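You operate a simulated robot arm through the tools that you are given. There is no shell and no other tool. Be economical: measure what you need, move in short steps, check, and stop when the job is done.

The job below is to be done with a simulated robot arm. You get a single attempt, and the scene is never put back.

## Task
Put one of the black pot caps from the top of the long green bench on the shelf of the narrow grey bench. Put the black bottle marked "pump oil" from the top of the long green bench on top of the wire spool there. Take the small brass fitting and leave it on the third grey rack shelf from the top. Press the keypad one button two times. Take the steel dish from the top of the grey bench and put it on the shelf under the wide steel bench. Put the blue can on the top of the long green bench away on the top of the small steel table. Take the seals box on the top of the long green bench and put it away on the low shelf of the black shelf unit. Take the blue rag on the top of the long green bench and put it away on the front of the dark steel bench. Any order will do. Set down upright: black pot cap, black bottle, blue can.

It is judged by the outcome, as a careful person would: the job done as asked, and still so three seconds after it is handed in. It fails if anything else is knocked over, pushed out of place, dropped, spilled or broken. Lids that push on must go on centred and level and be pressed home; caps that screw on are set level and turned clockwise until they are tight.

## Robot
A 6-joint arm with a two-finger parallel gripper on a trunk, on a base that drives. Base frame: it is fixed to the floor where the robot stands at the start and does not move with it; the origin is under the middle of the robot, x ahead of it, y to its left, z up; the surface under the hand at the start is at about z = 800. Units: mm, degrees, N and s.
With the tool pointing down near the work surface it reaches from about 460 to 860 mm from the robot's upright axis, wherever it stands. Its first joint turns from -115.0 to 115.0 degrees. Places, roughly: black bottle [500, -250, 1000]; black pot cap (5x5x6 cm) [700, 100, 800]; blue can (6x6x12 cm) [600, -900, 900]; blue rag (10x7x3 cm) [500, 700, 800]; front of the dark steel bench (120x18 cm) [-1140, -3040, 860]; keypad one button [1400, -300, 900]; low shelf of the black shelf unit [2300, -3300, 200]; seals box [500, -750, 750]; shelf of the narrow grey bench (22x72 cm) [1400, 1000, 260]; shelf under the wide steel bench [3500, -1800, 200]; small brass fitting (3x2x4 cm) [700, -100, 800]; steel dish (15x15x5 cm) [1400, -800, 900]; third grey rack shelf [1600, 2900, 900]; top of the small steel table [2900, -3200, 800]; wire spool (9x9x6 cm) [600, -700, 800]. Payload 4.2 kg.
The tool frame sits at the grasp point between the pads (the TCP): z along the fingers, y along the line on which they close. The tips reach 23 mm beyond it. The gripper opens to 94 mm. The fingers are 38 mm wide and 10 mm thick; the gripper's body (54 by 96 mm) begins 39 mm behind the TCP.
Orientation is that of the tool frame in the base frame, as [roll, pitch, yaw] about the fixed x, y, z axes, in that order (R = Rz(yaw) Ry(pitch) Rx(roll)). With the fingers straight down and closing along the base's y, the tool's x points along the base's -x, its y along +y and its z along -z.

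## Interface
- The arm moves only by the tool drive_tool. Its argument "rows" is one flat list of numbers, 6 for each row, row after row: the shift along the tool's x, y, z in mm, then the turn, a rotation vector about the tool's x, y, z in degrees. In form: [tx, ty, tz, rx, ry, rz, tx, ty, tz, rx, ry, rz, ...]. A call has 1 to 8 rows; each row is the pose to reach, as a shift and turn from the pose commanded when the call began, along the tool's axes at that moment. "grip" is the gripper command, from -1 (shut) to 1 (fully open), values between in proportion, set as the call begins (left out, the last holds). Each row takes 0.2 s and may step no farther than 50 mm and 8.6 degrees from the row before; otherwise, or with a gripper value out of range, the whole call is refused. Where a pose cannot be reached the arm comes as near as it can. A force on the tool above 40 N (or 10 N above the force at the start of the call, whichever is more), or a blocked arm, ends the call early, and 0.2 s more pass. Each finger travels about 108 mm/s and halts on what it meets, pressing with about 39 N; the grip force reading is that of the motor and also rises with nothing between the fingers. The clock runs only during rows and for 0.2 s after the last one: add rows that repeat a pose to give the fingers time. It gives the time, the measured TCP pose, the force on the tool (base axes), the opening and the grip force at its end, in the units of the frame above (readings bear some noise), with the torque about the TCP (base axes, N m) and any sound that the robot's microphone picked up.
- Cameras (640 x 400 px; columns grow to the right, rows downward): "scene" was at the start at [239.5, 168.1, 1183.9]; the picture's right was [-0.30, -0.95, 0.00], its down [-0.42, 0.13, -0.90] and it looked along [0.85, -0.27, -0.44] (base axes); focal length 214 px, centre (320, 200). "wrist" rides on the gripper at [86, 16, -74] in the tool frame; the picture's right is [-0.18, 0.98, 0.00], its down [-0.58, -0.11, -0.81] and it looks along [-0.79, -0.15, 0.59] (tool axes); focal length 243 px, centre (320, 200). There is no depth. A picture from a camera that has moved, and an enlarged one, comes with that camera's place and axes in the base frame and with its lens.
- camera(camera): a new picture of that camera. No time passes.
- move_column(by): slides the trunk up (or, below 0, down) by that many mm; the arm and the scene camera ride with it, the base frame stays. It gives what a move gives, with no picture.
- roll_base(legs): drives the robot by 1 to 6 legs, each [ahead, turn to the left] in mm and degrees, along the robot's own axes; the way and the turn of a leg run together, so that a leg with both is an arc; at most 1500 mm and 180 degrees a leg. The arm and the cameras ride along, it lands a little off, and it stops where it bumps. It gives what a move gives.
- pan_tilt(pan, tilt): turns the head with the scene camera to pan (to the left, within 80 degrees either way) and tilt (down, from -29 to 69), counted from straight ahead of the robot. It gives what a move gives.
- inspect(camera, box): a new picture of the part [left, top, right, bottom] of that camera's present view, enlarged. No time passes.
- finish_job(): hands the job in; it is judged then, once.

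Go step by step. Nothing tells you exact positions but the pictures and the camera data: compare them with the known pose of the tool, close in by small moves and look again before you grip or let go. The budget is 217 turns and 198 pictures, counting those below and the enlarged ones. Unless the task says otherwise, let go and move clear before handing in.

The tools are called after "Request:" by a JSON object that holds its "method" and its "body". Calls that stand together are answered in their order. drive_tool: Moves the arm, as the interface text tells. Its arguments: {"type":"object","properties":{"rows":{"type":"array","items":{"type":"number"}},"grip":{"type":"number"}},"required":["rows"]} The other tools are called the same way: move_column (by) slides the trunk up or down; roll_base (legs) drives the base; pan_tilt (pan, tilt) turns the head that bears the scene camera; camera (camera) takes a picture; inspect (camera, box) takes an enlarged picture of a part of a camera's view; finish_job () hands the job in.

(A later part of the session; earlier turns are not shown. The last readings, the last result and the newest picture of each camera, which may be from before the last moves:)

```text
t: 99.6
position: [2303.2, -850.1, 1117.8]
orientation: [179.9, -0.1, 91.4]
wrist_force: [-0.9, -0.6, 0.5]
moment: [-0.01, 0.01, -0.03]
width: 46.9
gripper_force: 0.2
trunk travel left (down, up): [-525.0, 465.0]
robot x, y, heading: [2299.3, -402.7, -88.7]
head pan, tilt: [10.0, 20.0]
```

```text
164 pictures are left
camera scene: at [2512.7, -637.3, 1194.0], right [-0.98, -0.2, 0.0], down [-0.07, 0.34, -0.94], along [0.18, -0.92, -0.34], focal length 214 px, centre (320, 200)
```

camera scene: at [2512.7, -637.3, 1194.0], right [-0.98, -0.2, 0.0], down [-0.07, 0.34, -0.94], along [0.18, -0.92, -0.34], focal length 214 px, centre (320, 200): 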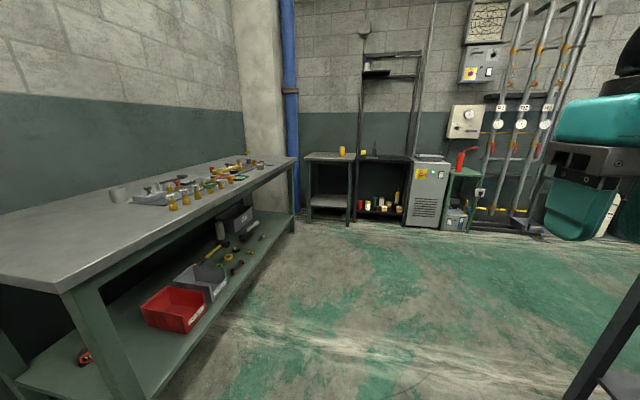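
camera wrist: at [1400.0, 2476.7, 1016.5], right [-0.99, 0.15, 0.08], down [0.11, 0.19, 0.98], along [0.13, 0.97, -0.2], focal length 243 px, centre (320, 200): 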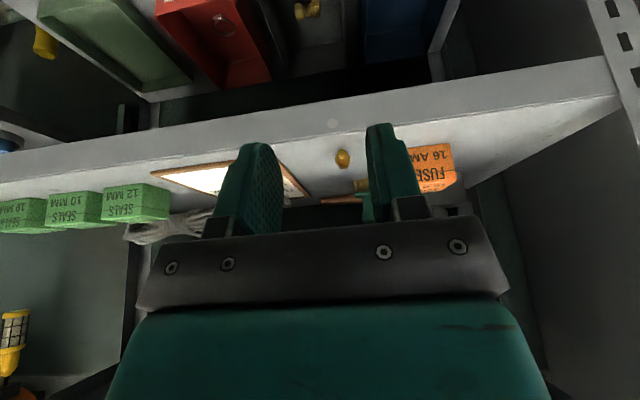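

The dish is on the grey bench; the wide steel bench with its low shelf is behind me to the left. Turn to face the grey bench.

Request:
{"method": "roll_base", "body": {"legs": [[130, 0], [0, -91.3], [180, 0]]}}

Request:
{"method": "pan_tilt", "body": {"pan": -20, "tilt": 30}}

Request:
{"method": "camera", "body": {"camera": "scene"}}

Request:
{"method": "pan_tilt", "body": {"pan": 20, "tilt": 30}}

Request:
{"method": "camera", "body": {"camera": "scene"}}

```text
t: 105.9
position: [1672.2, -501.4, 1117.1]
orientation: [179.9, -0.2, -1.9]
wrist_force: [0.0, 0.7, -0.6]
moment: [0.0, 0.04, -0.03]
width: 47.1
gripper_force: 0.2
trunk travel left (down, up): [-525.0, 465.0]
robot x, y, heading: [2124.8, -518.2, 178.2]
head pan, tilt: [10.0, 20.0]
```

```text
t: 106.9
position: [1672.2, -501.1, 1117.3]
orientation: [-180.0, -0.1, -1.9]
wrist_force: [-1.0, -0.4, -0.1]
moment: [-0.01, 0.03, -0.03]
width: 47.1
gripper_force: 0.2
trunk travel left (down, up): [-525.0, 465.0]
robot x, y, heading: [2121.3, -523.9, 178.1]
head pan, tilt: [-20.0, 30.0]
```

```text
163 pictures are left
camera scene: at [1879.7, -675.5, 1178.0], right [0.37, 0.93, 0.0], down [0.46, -0.19, -0.87], along [-0.8, 0.32, -0.5], focal length 214 px, centre (320, 200)
```

scene: 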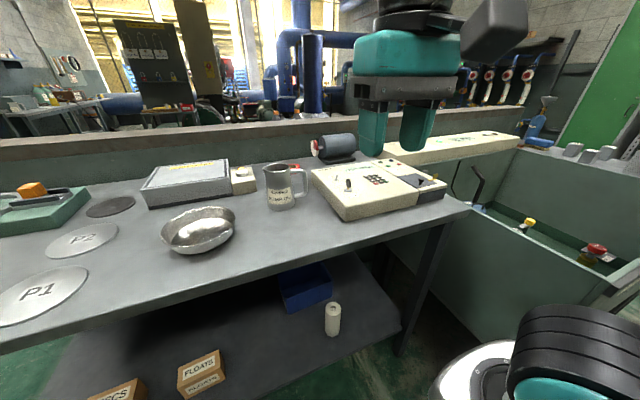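

```text
t: 108.0
position: [1672.2, -500.2, 1117.7]
orientation: [-180.0, -0.1, -2.0]
wrist_force: [0.2, -0.1, -0.5]
moment: [-0.04, -0.01, 0.0]
width: 47.2
gripper_force: 0.0
trunk travel left (down, up): [-525.0, 465.0]
robot x, y, heading: [2124.4, -519.1, 178.2]
head pan, tilt: [20.0, 30.0]
```

```text
162 pictures are left
camera scene: at [1877.8, -737.2, 1178.0], right [-0.31, 0.95, 0.0], down [0.48, 0.16, -0.87], along [-0.82, -0.27, -0.5], focal length 214 px, centre (320, 200)
```

scene: 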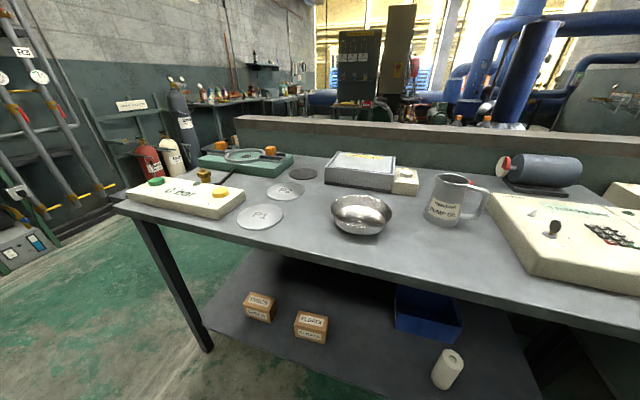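

The keypad panel is ahead-right, the dish in front. Zoom on the keypad.

Request:
{"method": "pan_tilt", "body": {"pan": -20, "tilt": 30}}

Request:
{"method": "inspect", "body": {"camera": "scene", "box": [300, 140, 460, 240]}}

Request:
{"method": "inspect", "body": {"camera": "scene", "box": [345, 160, 409, 200]}}

Request:
{"method": "camera", "body": {"camera": "wrist"}}

```text
t: 109.0
position: [1672.8, -501.1, 1116.8]
orientation: [-180.0, 0.0, -1.8]
wrist_force: [-0.2, -0.3, -0.3]
moment: [-0.01, 0.01, -0.02]
width: 47.0
gripper_force: 0.1
trunk travel left (down, up): [-525.0, 465.0]
robot x, y, heading: [2125.0, -515.5, 178.1]
head pan, tilt: [-20.0, 30.0]
```

```text
4.00 times, centred on (380, 190) of scene
camera zoom: at [1879.8, -675.5, 1178.0], right [0.37, 0.93, 0.0], down [0.46, -0.19, -0.87], along [-0.8, 0.32, -0.5], focal length 858 px, centre (80, 240)
```

zoom: 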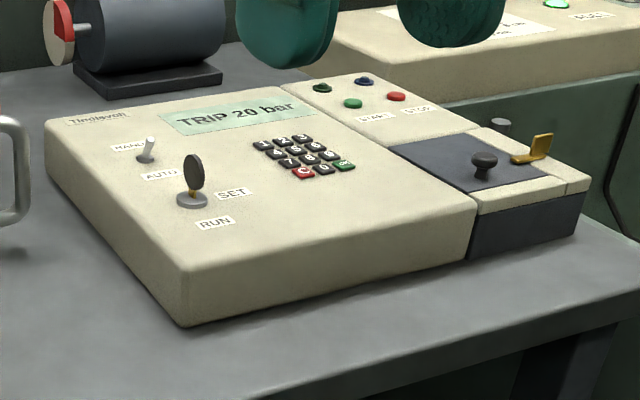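

```text
10.00 times, centred on (377, 180) of scene
camera zoom: at [1879.8, -675.5, 1178.0], right [0.37, 0.93, 0.0], down [0.46, -0.19, -0.87], along [-0.8, 0.32, -0.5], focal length 2145 px, centre (-250, 400)
```

zoom: 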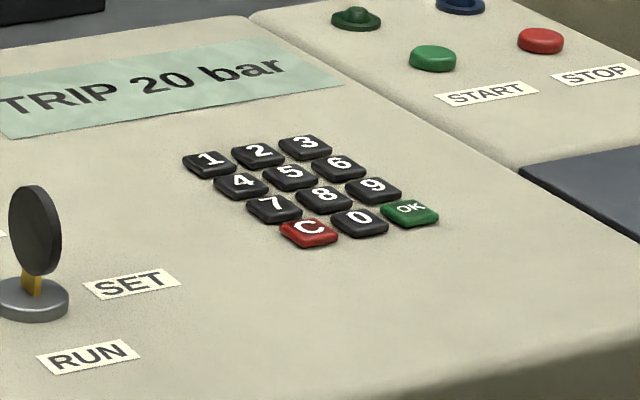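

```text
159 pictures are left
camera wrist: at [1757.9, -520.3, 1192.3], right [-0.22, -0.98, 0.0], down [-0.58, 0.13, 0.81], along [-0.79, 0.17, -0.59], focal length 243 px, centre (320, 200)
```

wrist: 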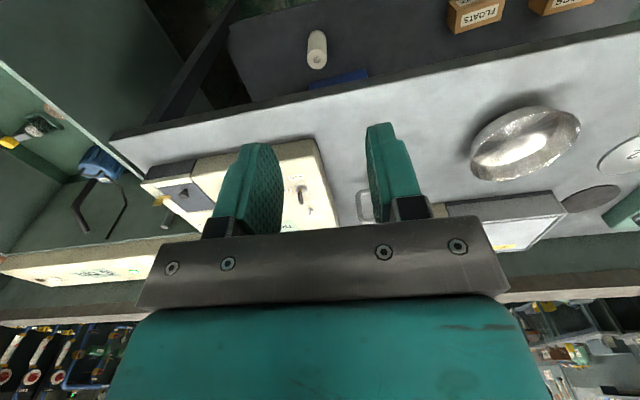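

Button "1" is the far-left key, near (1350, -306, ~902). Move the closed gripper above it and look with the wrist camera.

Request:
{"method": "drive_tool", "body": {"rows": [-38, -22, 0, 0, 0, 0, -76, -44, 0, 0, 0, 0, -115, -67, 15, 0, 0, 0, -154, -90, 30, 0, 0, 0, -192, -112, 45, 0, 0, 0, -230, -134, 60, 0, 0, 0, -269, -157, 80, 0, 0, 0, -300, -179, 100, 0, 0, 0], "grip": -1}}

Request:
{"method": "camera", "body": {"camera": "wrist"}}

Request:
{"method": "inspect", "body": {"camera": "scene", "box": [320, 130, 448, 210]}}

```text
t: 110.8
position: [1380.3, -312.6, 1016.6]
orientation: [-179.9, 0.0, -2.0]
wrist_force: [1.0, 0.9, 0.6]
moment: [0.01, 0.02, 0.04]
width: 0.0
gripper_force: 39.0
trunk travel left (down, up): [-525.0, 465.0]
robot x, y, heading: [2120.3, -518.2, 178.2]
head pan, tilt: [-20.0, 30.0]
```

```text
158 pictures are left
camera wrist: at [1465.0, -332.2, 1091.4], right [-0.22, -0.98, 0.0], down [-0.58, 0.13, 0.81], along [-0.79, 0.17, -0.59], focal length 243 px, centre (320, 200)
```

wrist: 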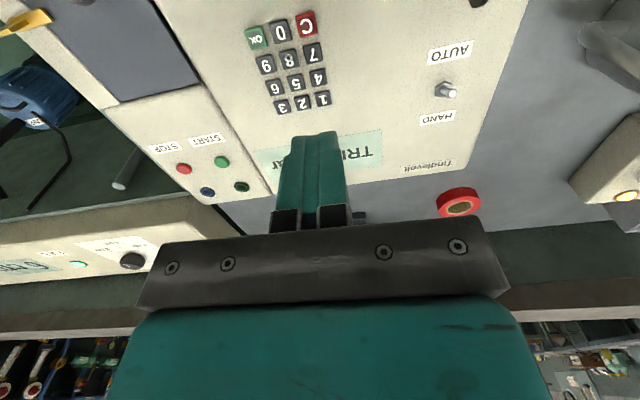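

```text
5.00 times, centred on (384, 170) of scene
camera zoom: at [1880.2, -675.6, 1178.1], right [0.37, 0.93, 0.0], down [0.46, -0.19, -0.87], along [-0.8, 0.32, -0.5], focal length 1072 px, centre (0, 350)
```

zoom: 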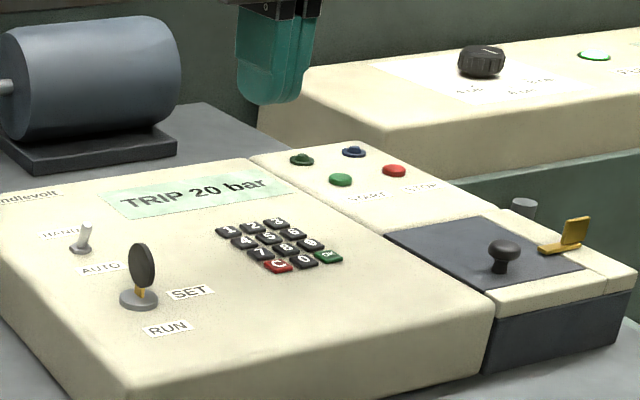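

Both cameras place button 1 at about (1355.5, -311, 906). Descend just above it, offset slightly away from keys 2 and 4.

Request:
{"method": "drive_tool", "body": {"rows": [-29, 2.4, 25, 0, 0, 0, -29, 2.4, 50, 0, 0, 0, -29, 2.4, 76, 0, 0, 0]}}

Request:
{"method": "inspect", "body": {"camera": "wrist", "box": [240, 40, 400, 140]}}

Request:
{"method": "inspect", "body": {"camera": "scene", "box": [345, 150, 409, 190]}}

```text
t: 111.6
position: [1349.4, -314.4, 940.6]
orientation: [179.9, 0.1, -1.9]
wrist_force: [0.6, 0.5, 0.3]
moment: [0.02, 0.0, 0.0]
width: 0.0
gripper_force: 38.7
trunk travel left (down, up): [-525.0, 465.0]
robot x, y, heading: [2125.2, -519.3, 178.1]
head pan, tilt: [-20.0, 30.0]
```

```text
4.00 times, centred on (320, 90) of wrist
camera zoom: at [1435.3, -333.0, 1015.4], right [-0.22, -0.98, 0.0], down [-0.58, 0.13, 0.81], along [-0.79, 0.17, -0.59], focal length 970 px, centre (320, 640)
```

zoom: 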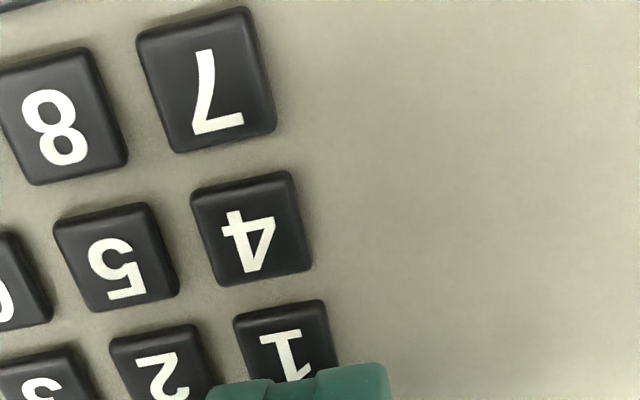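

```text
10.00 times, centred on (377, 170) of scene
camera zoom: at [1879.9, -675.4, 1178.0], right [0.37, 0.93, 0.0], down [0.46, -0.19, -0.87], along [-0.8, 0.32, -0.5], focal length 2145 px, centre (-250, 500)
```

zoom: 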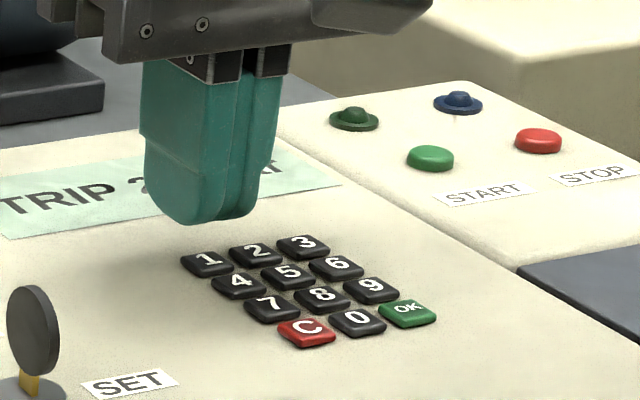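

Contact should come around TCP z≈930. Shift 3 mm toward me and press slowly.

Request:
{"method": "drive_tool", "body": {"rows": [3.5, 1.6, 4, 0, 0, 0, 3.5, 1.6, 7, 0, 0, 0, 3.5, 1.6, 9, 0, 0, 0, 3.5, 1.6, 10.5, 0, 0, 0, 3.5, 1.6, 12, 0, 0, 0]}}

Request:
{"method": "inspect", "body": {"camera": "scene", "box": [345, 150, 409, 190]}}

```text
t: 112.8
position: [1353.4, -315.0, 929.0]
orientation: [180.0, -0.1, -2.0]
wrist_force: [0.5, 1.0, -0.4]
moment: [-0.05, 0.01, 0.0]
width: 0.0
gripper_force: 39.3
trunk travel left (down, up): [-525.0, 465.0]
robot x, y, heading: [2122.0, -519.3, 178.2]
head pan, tilt: [-20.0, 30.0]
```

```text
10.00 times, centred on (377, 170) of scene
camera zoom: at [1879.8, -675.4, 1178.0], right [0.37, 0.93, 0.0], down [0.46, -0.19, -0.87], along [-0.8, 0.32, -0.5], focal length 2145 px, centre (-250, 500)
```

zoom: 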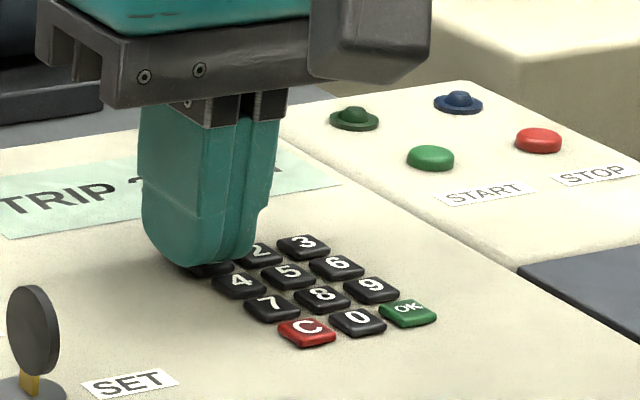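

Almost in contact. Continue down in 0.7 mm steps.

Request:
{"method": "drive_tool", "body": {"rows": [0, 0, 1, 0, 0, 0, 0, 0, 2, 0, 0, 0]}}

Request:
{"method": "drive_tool", "body": {"rows": [0, 0, 0.7, 0, 0, 0, 0, 0, 1.4, 0, 0, 0]}}

```text
t: 113.4
position: [1353.6, -314.6, 927.8]
orientation: [-180.0, -0.1, -1.9]
wrist_force: [-0.7, 0.6, 0.2]
moment: [-0.01, -0.02, -0.01]
width: 0.0
gripper_force: 39.4
trunk travel left (down, up): [-525.0, 465.0]
robot x, y, heading: [2119.2, -521.5, 178.2]
head pan, tilt: [-20.0, 30.0]
```

```text
t: 114.0
position: [1353.2, -315.1, 925.3]
orientation: [-180.0, -0.1, -1.8]
wrist_force: [-1.7, 0.2, 1.9]
moment: [0.0, -0.01, -0.01]
width: 0.2
gripper_force: 38.9
trunk travel left (down, up): [-525.0, 465.0]
robot x, y, heading: [2120.0, -523.3, 178.0]
head pan, tilt: [-20.0, 30.0]
heard: click
```

A click: first press registered. Lift 10 mm and press again to the same depth.

Request:
{"method": "drive_tool", "body": {"rows": [0, 0, -5, 0, 0, 0, 0, 0, -10, 0, 0, 0, 0, 0, -10, 0, 0, 0]}}

Request:
{"method": "inspect", "body": {"camera": "scene", "box": [345, 150, 409, 190]}}

Request:
{"method": "drive_tool", "body": {"rows": [0, 0, 5, 0, 0, 0, 0, 0, 7.5, 0, 0, 0, 0, 0, 9, 0, 0, 0, 0, 0, 10, 0, 0, 0]}}

```text
t: 114.8
position: [1353.0, -316.4, 935.2]
orientation: [180.0, -0.1, -1.9]
wrist_force: [-0.2, 0.6, 0.5]
moment: [0.01, 0.01, -0.01]
width: 0.0
gripper_force: 39.5
trunk travel left (down, up): [-525.0, 465.0]
robot x, y, heading: [2120.1, -519.6, 177.9]
head pan, tilt: [-20.0, 30.0]
heard: click
```

```text
10.00 times, centred on (377, 170) of scene
camera zoom: at [1879.8, -675.4, 1178.0], right [0.37, 0.93, 0.0], down [0.46, -0.19, -0.87], along [-0.8, 0.32, -0.5], focal length 2145 px, centre (-250, 500)
```

zoom: 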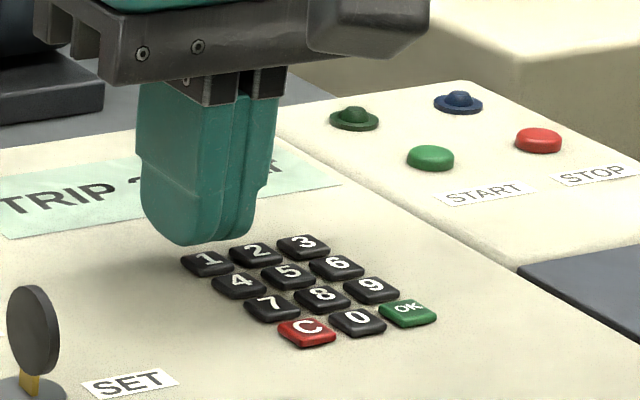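

```text
t: 115.8
position: [1352.7, -315.3, 924.4]
orientation: [-179.9, -0.1, -1.9]
wrist_force: [0.8, 0.7, 3.2]
moment: [0.04, -0.06, 0.01]
width: 0.1
gripper_force: 39.0
trunk travel left (down, up): [-525.0, 465.0]
robot x, y, heading: [2123.3, -524.8, 178.0]
head pan, tilt: [-20.0, 30.0]
heard: click, click
```

Two clicks were heard on that press; I'll lift and listen, then look at the panel.

Request:
{"method": "inspect", "body": {"camera": "scene", "box": [345, 150, 409, 190]}}

Request:
{"method": "drive_tool", "body": {"rows": [0, 0, -5, 0, 0, 0, 0, 0, -10, 0, 0, 0, 0, 0, -40, 0, 0, 0, 0, 0, -80, 0, 0, 0, 30, 0, -100, 0, 0, 0, 70, 0, -100, 0, 0, 0]}}

Request:
{"method": "camera", "body": {"camera": "wrist"}}

Request:
{"method": "inspect", "body": {"camera": "scene", "box": [320, 130, 448, 210]}}

```text
10.00 times, centred on (377, 170) of scene
camera zoom: at [1879.9, -675.4, 1178.1], right [0.37, 0.93, 0.0], down [0.46, -0.19, -0.87], along [-0.8, 0.32, -0.5], focal length 2145 px, centre (-250, 500)
```

zoom: 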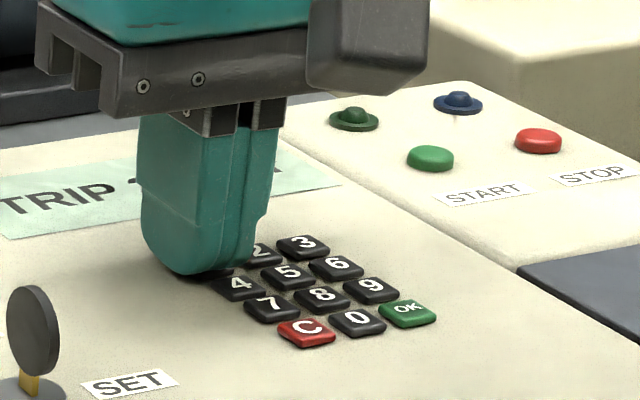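

```text
t: 117.2
position: [1423.4, -317.3, 1025.7]
orientation: [-179.9, -0.1, -1.8]
wrist_force: [-0.6, 0.9, -0.3]
moment: [0.03, -0.01, 0.01]
width: 0.0
gripper_force: 39.3
trunk travel left (down, up): [-525.0, 465.0]
robot x, y, heading: [2122.6, -520.5, 178.2]
head pan, tilt: [-20.0, 30.0]
```

```text
151 pictures are left
camera wrist: at [1508.9, -335.7, 1099.4], right [-0.22, -0.98, 0.0], down [-0.58, 0.13, 0.8], along [-0.79, 0.17, -0.59], focal length 243 px, centre (320, 200)
```

wrist: 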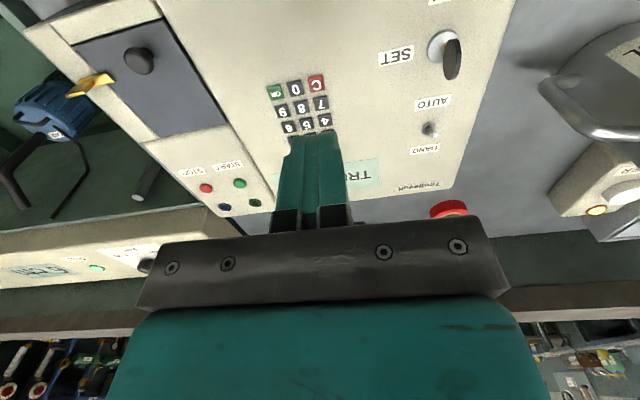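

```text
5.00 times, centred on (384, 170) of scene
camera zoom: at [1879.4, -675.4, 1177.9], right [0.37, 0.93, 0.0], down [0.46, -0.19, -0.87], along [-0.8, 0.32, -0.5], focal length 1072 px, centre (0, 350)
```

zoom: 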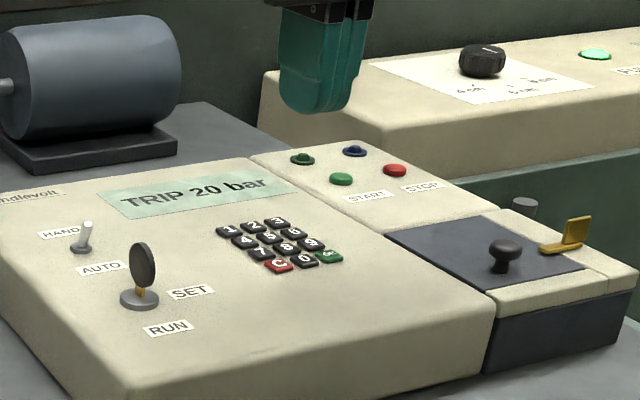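

No release click the second time; the click pattern (down/up, down/up) fits two complete presses, so I leave the keypad. Next the dish: move over it, turning the gripper to close along the forward direction for a near-rim grip.

Request:
{"method": "drive_tool", "body": {"rows": [10, 30, -30, 0, 0, 0, 20, 70, -60, 0, 0, 8.5, 30, 115, -85, 0, 0, 17, 40, 160, -85, 0, 0, 25.5, 50, 205, -85, 0, 0, 34, 60, 250, -85, 0, 0, 42.5, 70, 295, -85, 0, 0, 51, 80, 340, -85, 0, 0, 59.5]}}

Request:
{"method": "drive_tool", "body": {"rows": [30, -20, 0, 0, 0, 8.5, 50, -37, 0, 0, 0, 17, 70, -54, 0, 0, 0, 25.5, 104, -50, 0, 0, 0, 30.5], "grip": 0.2}}

Request:
{"method": "camera", "body": {"camera": "wrist"}}

Request:
{"method": "pan_tilt", "body": {"pan": 15, "tilt": 35}}

Request:
{"method": "camera", "body": {"camera": "scene"}}

```text
refused: row 2 steps farther than a row can; nothing moved
```

```text
t: 118.2
position: [1528.7, -271.2, 1024.2]
orientation: [-179.9, -0.1, -32.6]
wrist_force: [-0.1, -0.9, -0.1]
moment: [0.01, 0.01, 0.0]
width: 56.5
gripper_force: 0.1
trunk travel left (down, up): [-525.0, 465.0]
robot x, y, heading: [2123.2, -521.0, 178.1]
head pan, tilt: [-20.0, 30.0]
```

```text
149 pictures are left
camera wrist: at [1593.0, -330.8, 1099.6], right [-0.68, -0.73, 0.0], down [-0.43, 0.4, 0.81], along [-0.59, 0.55, -0.59], focal length 243 px, centre (320, 200)
```

wrist: 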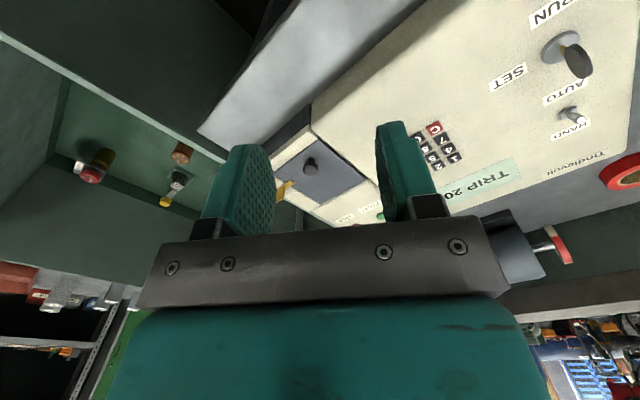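

```text
t: 119.2
position: [1529.5, -270.5, 1024.8]
orientation: [-180.0, -0.2, -32.2]
wrist_force: [0.5, -0.3, 0.3]
moment: [0.02, 0.01, 0.02]
width: 56.5
gripper_force: 0.2
trunk travel left (down, up): [-525.0, 465.0]
robot x, y, heading: [2123.7, -520.7, 178.1]
head pan, tilt: [15.0, 35.0]
```

```text
148 pictures are left
camera scene: at [1878.0, -729.0, 1170.2], right [-0.23, 0.97, 0.0], down [0.56, 0.13, -0.82], along [-0.8, -0.19, -0.57], focal length 214 px, centre (320, 200)
```

scene: 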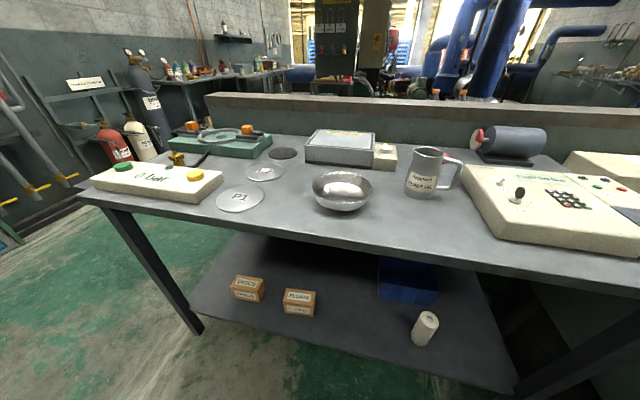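

One call was refused (step too long), but nothing was hit. I rise first, then move across to the dish in legal steps.

Request:
{"method": "drive_tool", "body": {"rows": [0, 0, -43, 0, 0, 0, 0, 0, -86, 0, 0, 8, 22, 40, -86, 0, 0, 16, 44, 80, -86, 0, 0, 24, 67, 120, -86, 0, 0, 32, 89, 160, -86, 0, 0, 40, 111, 200, -86, 0, 0, 48, 134, 241, -86, 0, 0, 56]}}

```text
t: 121.0
position: [1514.6, -544.8, 1110.4]
orientation: [-179.9, 0.0, -88.4]
wrist_force: [1.0, 1.1, 0.5]
moment: [0.0, 0.02, 0.04]
width: 56.3
gripper_force: 0.0
trunk travel left (down, up): [-525.0, 465.0]
robot x, y, heading: [2123.2, -519.8, 178.4]
head pan, tilt: [15.0, 35.0]
```

Request:
{"method": "drive_tool", "body": {"rows": [46, 4, 0, 0, 0, 3.4, 92, 8, 0, 0, 0, 3.4, 138, 13, 0, 0, 0, 3.4, 184, 17, 0, 0, 0, 3.4, 229, 22, 0, 0, 0, 3.4]}}

Request:
{"method": "camera", "body": {"camera": "wrist"}}

Request:
{"method": "inspect", "body": {"camera": "scene", "box": [260, 130, 420, 230]}}

```text
t: 122.2
position: [1499.9, -775.7, 1111.0]
orientation: [-179.9, 0.0, -91.8]
wrist_force: [-0.2, 0.2, 0.0]
moment: [0.01, 0.0, 0.03]
width: 56.4
gripper_force: 0.0
trunk travel left (down, up): [-525.0, 465.0]
robot x, y, heading: [2123.1, -519.0, 178.0]
head pan, tilt: [15.0, 35.0]
```

```text
147 pictures are left
camera wrist: at [1480.7, -861.5, 1185.8], right [-0.98, 0.21, 0.0], down [0.13, 0.58, 0.81], along [0.17, 0.79, -0.59], focal length 243 px, centre (320, 200)
```

wrist: 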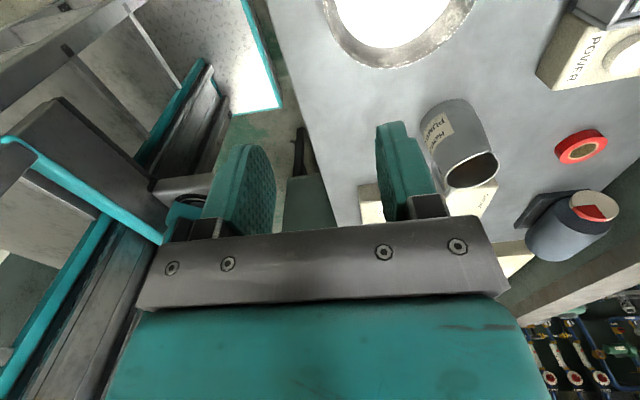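

```text
4.00 times, centred on (340, 180) of scene
camera zoom: at [1878.1, -728.7, 1170.3], right [-0.23, 0.97, 0.0], down [0.56, 0.13, -0.82], along [-0.8, -0.19, -0.57], focal length 858 px, centre (240, 280)
```

zoom: 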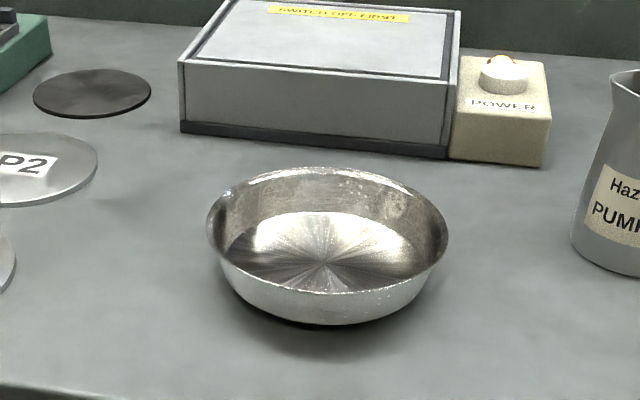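

The bowl is centered at ≈(1425, -782), rim z≈892, bench z≈843. I tilt the tool 25° forward to match the wall slope and stop above the near rim.

Request:
{"method": "drive_tool", "body": {"rows": [2, -5, 40, -6, 0, 0, 4, -11, 80, -12, 0, 0, 5, -16, 120, -18, 0, 0, 5.5, -22, 160, -25, 0, 0, 5.5, -22, 172, -25, 0, 0], "grip": -0.3}}

Request:
{"method": "camera", "body": {"camera": "wrist"}}

Request:
{"method": "inspect", "body": {"camera": "scene", "box": [260, 130, 420, 230]}}

```text
t: 123.4
position: [1450.6, -828.8, 1052.3]
orientation: [163.6, 0.3, -91.8]
wrist_force: [0.3, 0.4, -0.1]
moment: [0.02, 0.01, 0.03]
width: 33.0
gripper_force: 0.0
out of reach, approached as far as the arm can: row 1, 2, 3, 4, 5
trunk travel left (down, up): [-525.0, 465.0]
robot x, y, heading: [2122.1, -519.0, 178.1]
head pan, tilt: [15.0, 35.0]
```

```text
145 pictures are left
camera wrist: at [1453.6, -916.7, 1127.5], right [-0.94, 0.21, 0.28], down [0.35, 0.57, 0.75], along [0.0, 0.8, -0.61], focal length 243 px, centre (320, 200)
```

wrist: 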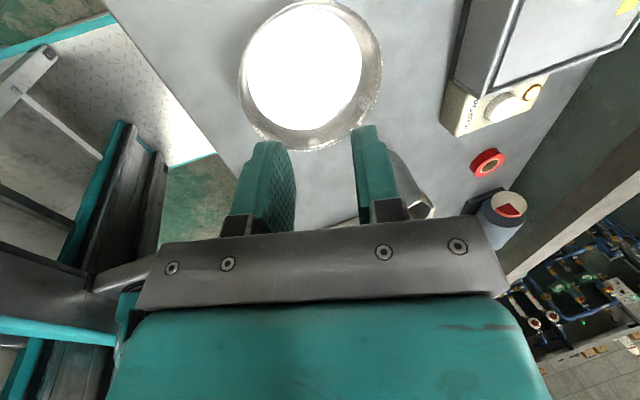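

```text
4.00 times, centred on (340, 180) of scene
camera zoom: at [1877.7, -729.3, 1170.1], right [-0.23, 0.97, 0.0], down [0.56, 0.13, -0.82], along [-0.8, -0.19, -0.57], focal length 858 px, centre (240, 280)
```

zoom: 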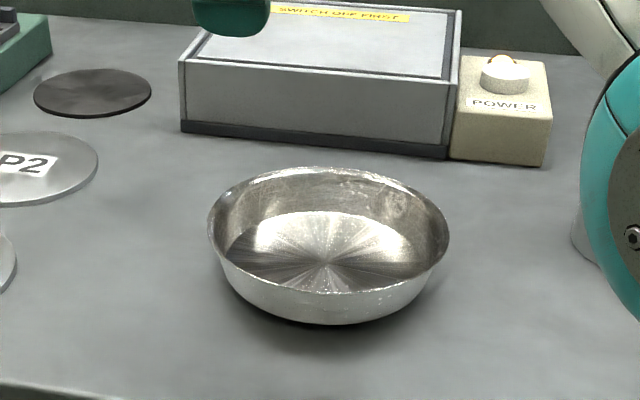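

The tilt wasn't reachable with the arm swung that far sideways. I'll straighten up, then turn the base to face the dish so the arm works straight ahead.

Request:
{"method": "drive_tool", "body": {"rows": [-26, -19, -37, 8, 0, 0, -52, -39, -75, 16.4, 0, 0]}}

```text
refused: row 2 steps farther than a row can; nothing moved
```

Request:
{"method": "drive_tool", "body": {"rows": [-17, -13, -25, 5.5, 0, 0, -34, -26, -50, 11, 0, 0, -52, -39, -75, 16.4, 0, 0]}}

```text
t: 124.2
position: [1509.7, -783.4, 1113.4]
orientation: [180.0, 0.1, -91.6]
wrist_force: [-0.4, 0.1, -0.3]
moment: [-0.03, -0.02, -0.01]
width: 32.7
gripper_force: 0.0
trunk travel left (down, up): [-525.0, 465.0]
robot x, y, heading: [2120.6, -519.8, 178.2]
head pan, tilt: [15.0, 35.0]
```

Request:
{"method": "roll_base", "body": {"legs": [[0, 22.4]]}}

```text
t: 125.8
position: [1655.4, -996.7, 1114.1]
orientation: [179.9, 0.2, -69.4]
wrist_force: [0.9, 0.2, -0.3]
moment: [-0.03, -0.02, 0.05]
width: 32.9
gripper_force: 0.0
trunk travel left (down, up): [-525.0, 465.0]
robot x, y, heading: [2116.8, -517.6, -159.3]
head pan, tilt: [15.0, 35.0]
```

Request:
{"method": "drive_tool", "body": {"rows": [-40, 6, 9, 0, 0, 0, -80, 12, 18, 0, 0, 0, -120, 18, 27, 0, 0, 0, -160, 24, 36, 0, 0, 0, -200, 30, 45, 0, 0, 0, -240, 36, 54, 0, 0, 0, -282, 43, 64, 0, 0, 0]}}

Request:
{"method": "drive_tool", "body": {"rows": [0, 0, 0, -8, 0, 0, 0, 0, 0, -16, 0, 0, 0, 0, 0, -25, 0, 0]}}

Request:
{"method": "drive_tool", "body": {"rows": [0, 0, 0, 0, 0, 0]}}

```text
t: 127.4
position: [1515.1, -747.2, 1049.4]
orientation: [179.9, 0.2, -69.3]
wrist_force: [0.6, 0.4, 0.7]
moment: [-0.01, 0.0, -0.03]
width: 33.3
gripper_force: 0.1
out of reach, approached as far as the arm can: row 4, 5
trunk travel left (down, up): [-525.0, 465.0]
robot x, y, heading: [2124.8, -518.8, -159.4]
head pan, tilt: [15.0, 35.0]
```

```text
refused: row 3 steps farther than a row can; nothing moved
```

```text
t: 127.8
position: [1514.6, -747.1, 1047.8]
orientation: [179.9, 0.2, -69.5]
wrist_force: [-0.8, 1.0, 0.0]
moment: [0.03, 0.0, 0.0]
width: 32.6
gripper_force: 0.1
trunk travel left (down, up): [-525.0, 465.0]
robot x, y, heading: [2119.7, -524.4, -159.2]
head pan, tilt: [15.0, 35.0]
```

Request:
{"method": "drive_tool", "body": {"rows": [0, 0, 0, -8, 0, 0, 0, 0, 0, -16.5, 0, 0, 0, 0, 0, -25, 0, 0]}}

Request:
{"method": "camera", "body": {"camera": "wrist"}}

Request:
{"method": "camera", "body": {"camera": "scene"}}

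```text
t: 128.6
position: [1515.6, -747.8, 1050.0]
orientation: [154.8, 0.2, -69.3]
wrist_force: [-0.2, 0.0, -0.1]
moment: [0.05, -0.03, 0.02]
width: 32.8
gripper_force: 0.0
trunk travel left (down, up): [-525.0, 465.0]
robot x, y, heading: [2119.8, -522.5, -159.4]
head pan, tilt: [15.0, 35.0]
```

```text
143 pictures are left
camera wrist: at [1561.3, -823.5, 1124.2], right [-0.9, -0.14, 0.42], down [0.21, 0.7, 0.69], along [-0.39, 0.7, -0.6], focal length 243 px, centre (320, 200)
```

wrist: 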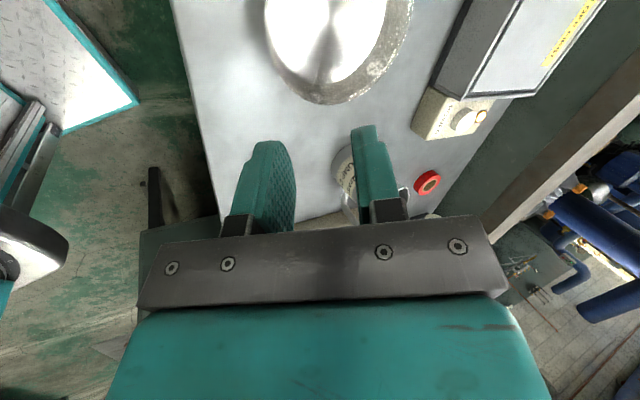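

```text
142 pictures are left
camera scene: at [1976.6, -806.4, 1170.2], right [-0.58, 0.81, 0.0], down [0.47, 0.33, -0.82], along [-0.67, -0.48, -0.57], focal length 214 px, centre (320, 200)
```

scene: 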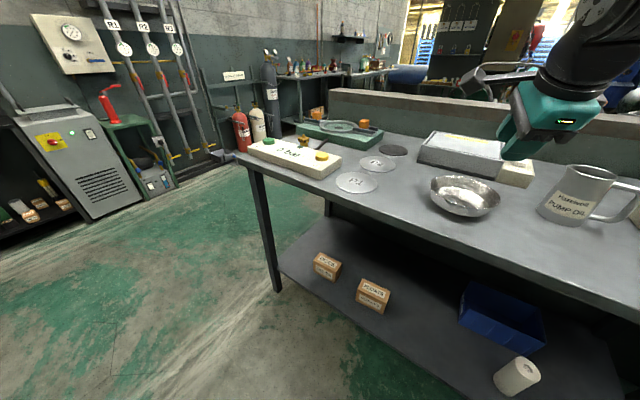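

The tilt works now. Descend to just above the near rim and check.

Request:
{"method": "drive_tool", "body": {"rows": [0, -17, 32, 0, 0, 0, 1, -34, 65, 0, 0, 0, 1, -51, 97.5, 0, 0, 0]}}

Request:
{"method": "camera", "body": {"camera": "wrist"}}

Request:
{"method": "inspect", "body": {"camera": "scene", "box": [400, 110, 560, 210]}}

```text
t: 129.4
position: [1518.7, -747.6, 938.6]
orientation: [154.8, 0.3, -69.4]
wrist_force: [-0.6, 0.9, 0.3]
moment: [0.02, -0.01, -0.01]
width: 32.9
gripper_force: 0.0
trunk travel left (down, up): [-525.0, 465.0]
robot x, y, heading: [2120.2, -518.0, -159.3]
head pan, tilt: [15.0, 35.0]
```

```text
141 pictures are left
camera wrist: at [1564.8, -822.3, 1011.9], right [-0.9, -0.14, 0.42], down [0.21, 0.7, 0.69], along [-0.39, 0.7, -0.6], focal length 243 px, centre (320, 200)
```

wrist: 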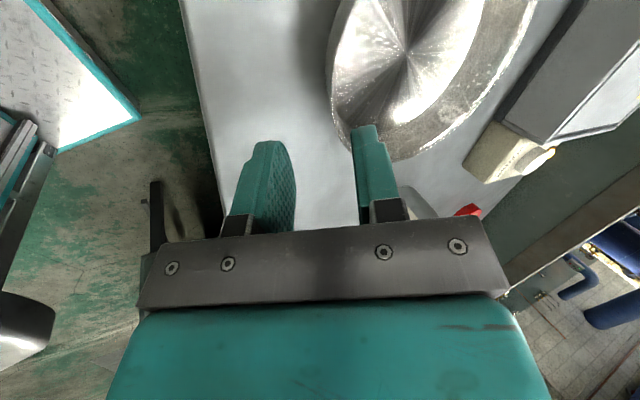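

```text
4.00 times, centred on (480, 160) of scene
camera zoom: at [1976.9, -806.3, 1170.3], right [-0.58, 0.81, 0.0], down [0.47, 0.33, -0.82], along [-0.67, -0.48, -0.57], focal length 858 px, centre (-320, 360)
```

zoom: 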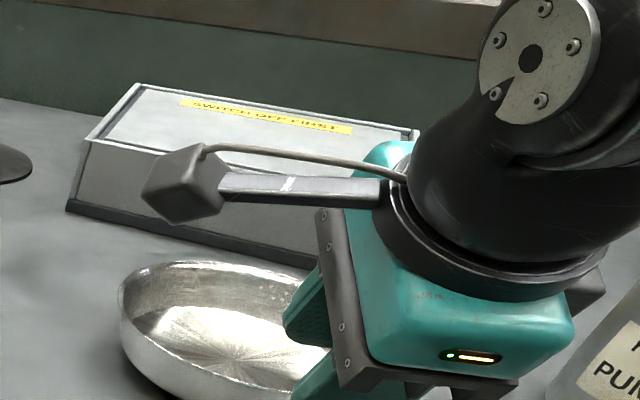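

The rim is about 6 mm further than the tool line. Correct and slide down over the rim.

Request:
{"method": "drive_tool", "body": {"rows": [-1, 5.5, 10, 0, 0, 0, -1.5, 5.5, 30, 0, 0, 0, -1.7, 5.5, 45, 0, 0, 0]}}

Request:
{"method": "inspect", "body": {"camera": "wrist", "box": [200, 60, 440, 210]}}

```text
t: 130.2
position: [1496.0, -753.9, 901.0]
orientation: [154.9, 0.2, -69.3]
wrist_force: [0.4, 0.1, 0.3]
moment: [-0.01, -0.02, 0.02]
width: 32.9
gripper_force: 0.1
trunk travel left (down, up): [-525.0, 465.0]
robot x, y, heading: [2117.9, -519.0, -159.4]
head pan, tilt: [15.0, 35.0]
```

```text
2.67 times, centred on (320, 135) of wrist
camera zoom: at [1542.5, -829.2, 975.9], right [-0.9, -0.14, 0.42], down [0.21, 0.7, 0.69], along [-0.39, 0.7, -0.6], focal length 647 px, centre (320, 373)
```

zoom: 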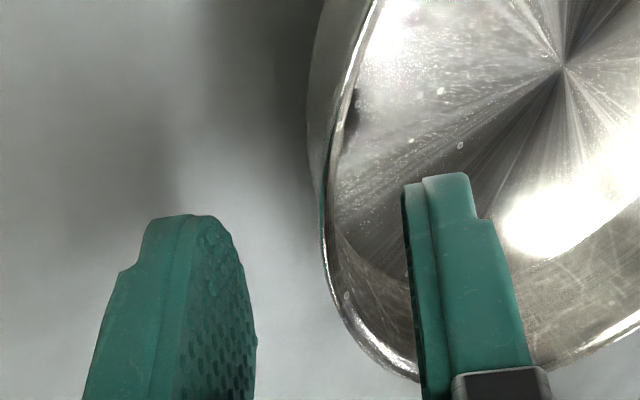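

The rim is nicely between the fingers. Go the last 14 mm and close.

Request:
{"method": "drive_tool", "body": {"rows": [0, 0, 8, 0, 0, 0, 0, 0, 15, 0, 0, 0]}}

Request:
{"method": "drive_tool", "body": {"rows": [0, 0, 0, 0, 0, 0, 0, 0, 0, 0, 0, 0, 0, 0, 0, 0, 0, 0], "grip": -1}}

Request:
{"method": "inspect", "body": {"camera": "wrist", "box": [200, 60, 440, 210]}}

```text
t: 130.8
position: [1490.6, -755.1, 886.9]
orientation: [154.9, 0.2, -69.4]
wrist_force: [-0.2, 0.1, -0.1]
moment: [0.0, 0.02, 0.04]
width: 33.0
gripper_force: 0.1
trunk travel left (down, up): [-525.0, 465.0]
robot x, y, heading: [2120.0, -520.8, -159.2]
head pan, tilt: [15.0, 35.0]
```

```text
t: 131.6
position: [1490.0, -754.8, 886.8]
orientation: [155.0, 0.2, -69.3]
wrist_force: [0.1, 0.0, -1.3]
moment: [0.07, -0.2, 0.03]
width: 5.7
gripper_force: 39.0
trunk travel left (down, up): [-525.0, 465.0]
robot x, y, heading: [2121.5, -519.9, -159.5]
head pan, tilt: [15.0, 35.0]
```

```text
2.67 times, centred on (320, 135) of wrist
camera zoom: at [1536.8, -831.2, 961.7], right [-0.9, -0.14, 0.42], down [0.21, 0.7, 0.69], along [-0.39, 0.7, -0.6], focal length 647 px, centre (320, 373)
```

zoom: 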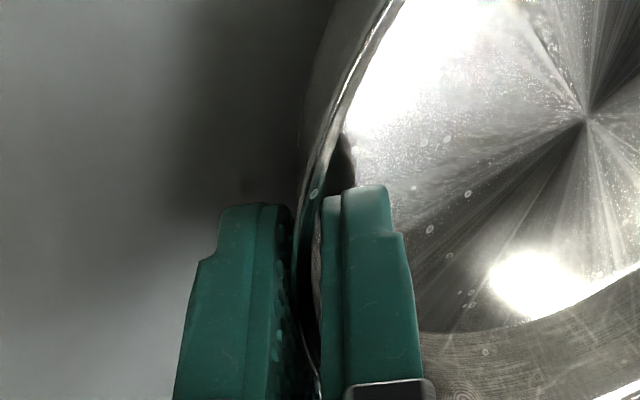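

Gripped the rim. Lift gently and check.

Request:
{"method": "drive_tool", "body": {"rows": [0, 8, -18, 0, 0, 0, 0, 20, -43, 0, 0, 0, 0, 40, -85, 0, 0, 0, 0, 60, -128, 0, 0, 0, 0, 80, -171, 0, 0, 0]}}

Request:
{"method": "camera", "body": {"camera": "scene"}}

```text
t: 132.8
position: [1487.6, -758.3, 1077.3]
orientation: [155.0, 0.2, -69.4]
wrist_force: [-0.2, 0.2, -3.8]
moment: [0.08, -0.21, 0.01]
width: 5.8
gripper_force: 39.1
trunk travel left (down, up): [-525.0, 465.0]
robot x, y, heading: [2122.8, -521.3, -159.5]
head pan, tilt: [15.0, 35.0]
```

```text
137 pictures are left
camera scene: at [1976.5, -806.5, 1170.1], right [-0.58, 0.81, 0.0], down [0.47, 0.33, -0.82], along [-0.67, -0.48, -0.57], focal length 214 px, centre (320, 200)
```

scene: 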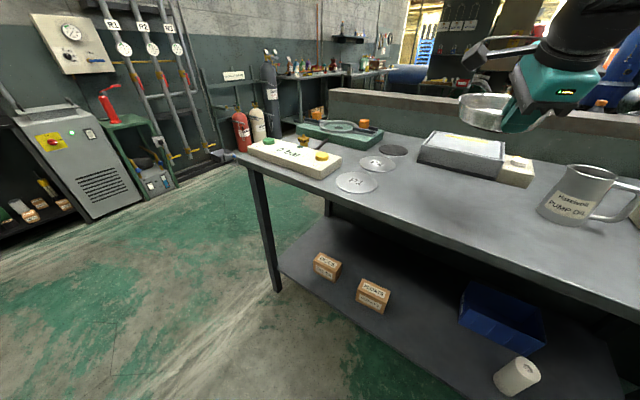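

Dish held securely. Back off, and drive to face the wide steel bench.

Request:
{"method": "roll_base", "body": {"legs": [[-120, 0], [0, 69.4], [950, 0], [0, 90]]}}

Request:
{"method": "pan_tilt", "body": {"pan": 0, "tilt": 30}}

Request:
{"method": "camera", "body": {"camera": "scene"}}

Request:
{"method": "pan_tilt", "body": {"pan": -45, "tilt": 30}}

Request:
{"method": "camera", "body": {"camera": "scene"}}

```text
t: 145.5
position: [2902.4, -1408.5, 1078.3]
orientation: [154.9, 0.3, 91.6]
wrist_force: [0.3, -0.1, -3.2]
moment: [-0.01, 0.19, 0.02]
width: 5.8
gripper_force: 38.8
trunk travel left (down, up): [-525.0, 465.0]
robot x, y, heading: [2224.2, -1426.5, 1.9]
head pan, tilt: [15.0, 35.0]
```

```text
t: 146.3
position: [2902.7, -1407.2, 1076.8]
orientation: [154.9, 0.2, 91.6]
wrist_force: [0.5, -0.1, -2.1]
moment: [0.0, 0.21, 0.0]
width: 5.8
gripper_force: 39.0
trunk travel left (down, up): [-525.0, 465.0]
robot x, y, heading: [2228.1, -1427.8, 1.5]
head pan, tilt: [0.0, 30.0]
```

```text
136 pictures are left
camera scene: at [2462.6, -1223.2, 1177.9], right [0.03, -1.0, 0.0], down [-0.5, -0.01, -0.87], along [0.87, 0.02, -0.5], focal length 214 px, centre (320, 200)
```

scene: 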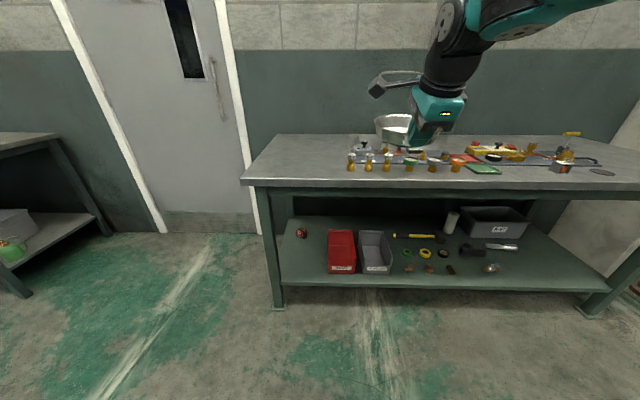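

```text
t: 147.4
position: [2901.9, -1407.5, 1076.9]
orientation: [154.9, 0.3, 91.6]
wrist_force: [-0.5, -0.1, -3.1]
moment: [-0.03, 0.21, 0.0]
width: 5.6
gripper_force: 39.1
trunk travel left (down, up): [-525.0, 465.0]
robot x, y, heading: [2221.5, -1420.8, 1.3]
head pan, tilt: [-45.0, 30.0]
```

```text
135 pictures are left
camera scene: at [2437.9, -1287.9, 1178.0], right [-0.69, -0.73, 0.0], down [-0.36, 0.34, -0.87], along [0.63, -0.59, -0.5], focal length 214 px, centre (320, 200)
```

scene: 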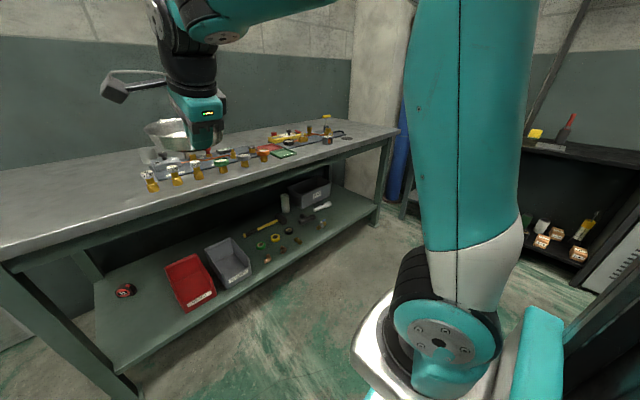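

The shelf's left section (y≈-1150, in front of the tape measure, left of the red bin) is free. I'll line up with it, staying clear of the bench top, and lower the trunk.

Request:
{"method": "roll_base", "body": {"legs": [[-60, 0], [0, 88.6], [277, 0], [0, -90]]}}

Request:
{"method": "move_column", "body": {"by": -520}}

Request:
{"method": "pan_tilt", "body": {"pan": 0, "tilt": 20}}

Request:
{"method": "camera", "body": {"camera": "scene"}}

```text
t: 157.5
position: [2846.2, -1182.1, 1077.3]
orientation: [154.9, 0.2, 87.4]
wrist_force: [-0.1, 0.1, -3.7]
moment: [0.02, 0.24, -0.01]
width: 5.7
gripper_force: 38.7
trunk travel left (down, up): [-525.0, 465.0]
robot x, y, heading: [2170.7, -1152.3, -2.3]
head pan, tilt: [-45.0, 30.0]
```

```text
refused: -520 is not a number from -400 to 400
```

```text
t: 158.7
position: [2845.9, -1180.4, 1077.3]
orientation: [154.9, 0.2, 87.6]
wrist_force: [0.5, 0.1, -3.0]
moment: [0.01, 0.23, -0.04]
width: 6.0
gripper_force: 39.6
trunk travel left (down, up): [-525.0, 465.0]
robot x, y, heading: [2170.8, -1145.7, -2.3]
head pan, tilt: [0.0, 20.0]
```

```text
134 pictures are left
camera scene: at [2422.6, -965.9, 1194.0], right [-0.04, -1.0, 0.0], down [-0.34, 0.01, -0.94], along [0.94, -0.04, -0.34], focal length 214 px, centre (320, 200)
```

scene: 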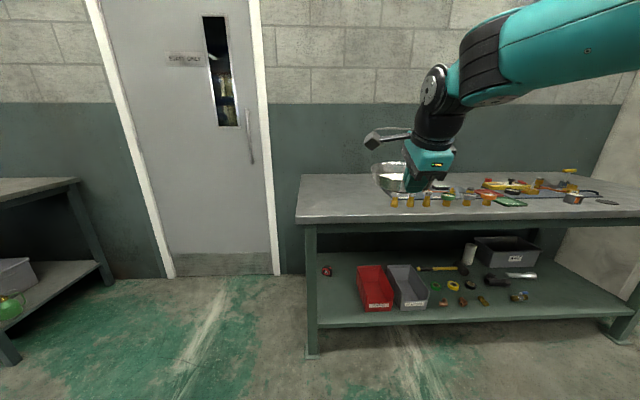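

Request:
{"method": "roll_base", "body": {"legs": [[0, 2.3]]}}

Request:
{"method": "move_column", "body": {"by": -400}}

Request:
{"method": "move_column", "body": {"by": -120}}

Request:
{"method": "pan_tilt", "body": {"pan": 0, "tilt": 15}}

Request:
{"method": "camera", "body": {"camera": "scene"}}

```text
t: 159.4
position: [2847.7, -1154.1, 1077.4]
orientation: [154.9, 0.2, 89.9]
wrist_force: [0.2, 0.8, -3.6]
moment: [-0.01, 0.23, 0.0]
width: 5.5
gripper_force: 38.7
trunk travel left (down, up): [-525.0, 465.0]
robot x, y, heading: [2167.4, -1150.5, -0.3]
head pan, tilt: [0.0, 20.0]
```

```text
t: 163.3
position: [2847.5, -1154.3, 676.8]
orientation: [154.9, 0.2, 89.9]
wrist_force: [0.4, 0.8, -2.6]
moment: [-0.02, 0.25, -0.03]
width: 5.9
gripper_force: 38.9
trunk travel left (down, up): [-125.0, 865.0]
robot x, y, heading: [2170.4, -1151.3, -0.4]
head pan, tilt: [0.0, 20.0]
```

```text
t: 164.8
position: [2846.4, -1153.9, 557.1]
orientation: [155.0, 0.3, 89.8]
wrist_force: [0.2, -0.5, -2.7]
moment: [0.0, 0.22, 0.02]
width: 5.7
gripper_force: 38.9
trunk travel left (down, up): [-5.0, 985.0]
robot x, y, heading: [2168.5, -1152.4, -0.3]
head pan, tilt: [0.0, 20.0]
```

```text
t: 165.4
position: [2847.1, -1154.3, 557.0]
orientation: [155.0, 0.2, 90.0]
wrist_force: [-0.4, -0.1, -4.0]
moment: [-0.01, 0.21, 0.0]
width: 5.5
gripper_force: 39.0
trunk travel left (down, up): [-5.0, 985.0]
robot x, y, heading: [2166.6, -1149.8, -0.2]
head pan, tilt: [0.0, 15.0]
```

```text
133 pictures are left
camera scene: at [2415.1, -955.6, 682.1], right [0.0, -1.0, 0.0], down [-0.26, 0.0, -0.97], along [0.97, 0.0, -0.26], focal length 214 px, centre (320, 200)
```

scene: 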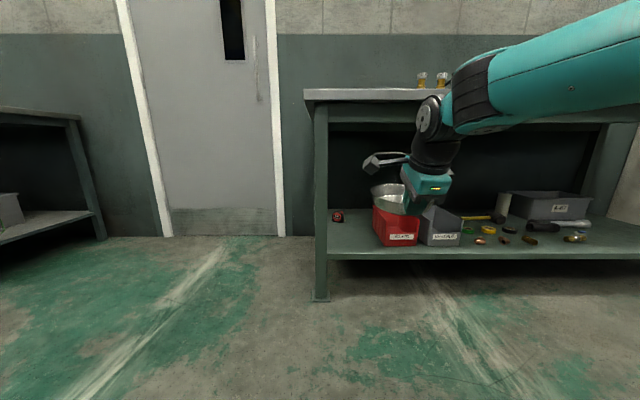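

Measure the shelf front edge more precisely.

Request:
{"method": "inspect", "body": {"camera": "scene", "box": [296, 180, 456, 280]}}

```text
4.00 times, centred on (376, 230) of scene
camera zoom: at [2415.1, -955.6, 682.1], right [0.0, -1.0, 0.0], down [-0.26, 0.0, -0.97], along [0.97, 0.0, -0.26], focal length 858 px, centre (96, 80)
```

zoom: 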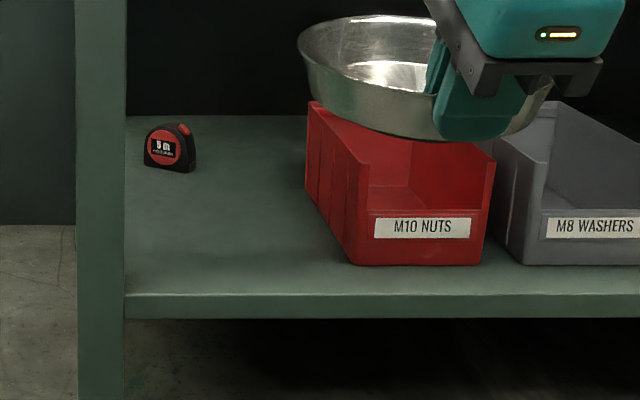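

Shelf surface z≈195, front edge x≈3290, leg at y≈-987, red bin side y≈-1261. Lower the arm in front of the bench first.

Request:
{"method": "drive_tool", "body": {"rows": [0, -18, 38.5, 0, 0, 0, 0, -36, 77, 0, 0, 0, 0, -54, 115.5, 0, 0, 0, 0, -72, 154, 0, 0, 0, 0, -90, 192.5, 0, 0, 0, 0, -108, 231, 0, 0, 0]}}

Request:
{"method": "camera", "body": {"camera": "scene"}}

```text
t: 166.8
position: [2846.2, -1155.6, 301.5]
orientation: [155.0, 0.2, 89.8]
wrist_force: [0.5, -0.6, -3.1]
moment: [0.04, 0.2, 0.01]
width: 5.6
gripper_force: 39.6
trunk travel left (down, up): [-5.0, 985.0]
robot x, y, heading: [2167.4, -1152.7, 0.2]
head pan, tilt: [0.0, 15.0]
```

```text
131 pictures are left
camera scene: at [2415.1, -955.6, 682.2], right [0.0, -1.0, 0.0], down [-0.26, 0.0, -0.97], along [0.97, 0.0, -0.26], focal length 214 px, centre (320, 200)
```

scene: 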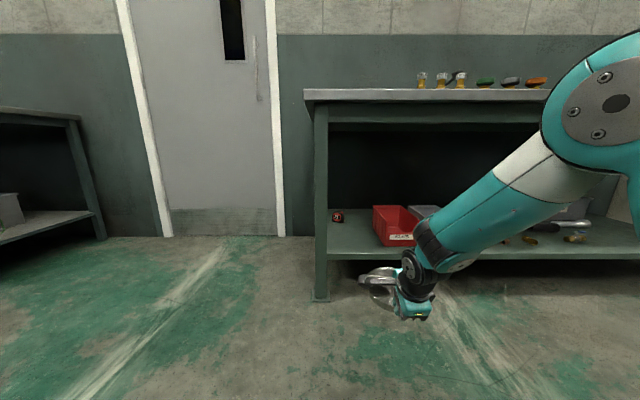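

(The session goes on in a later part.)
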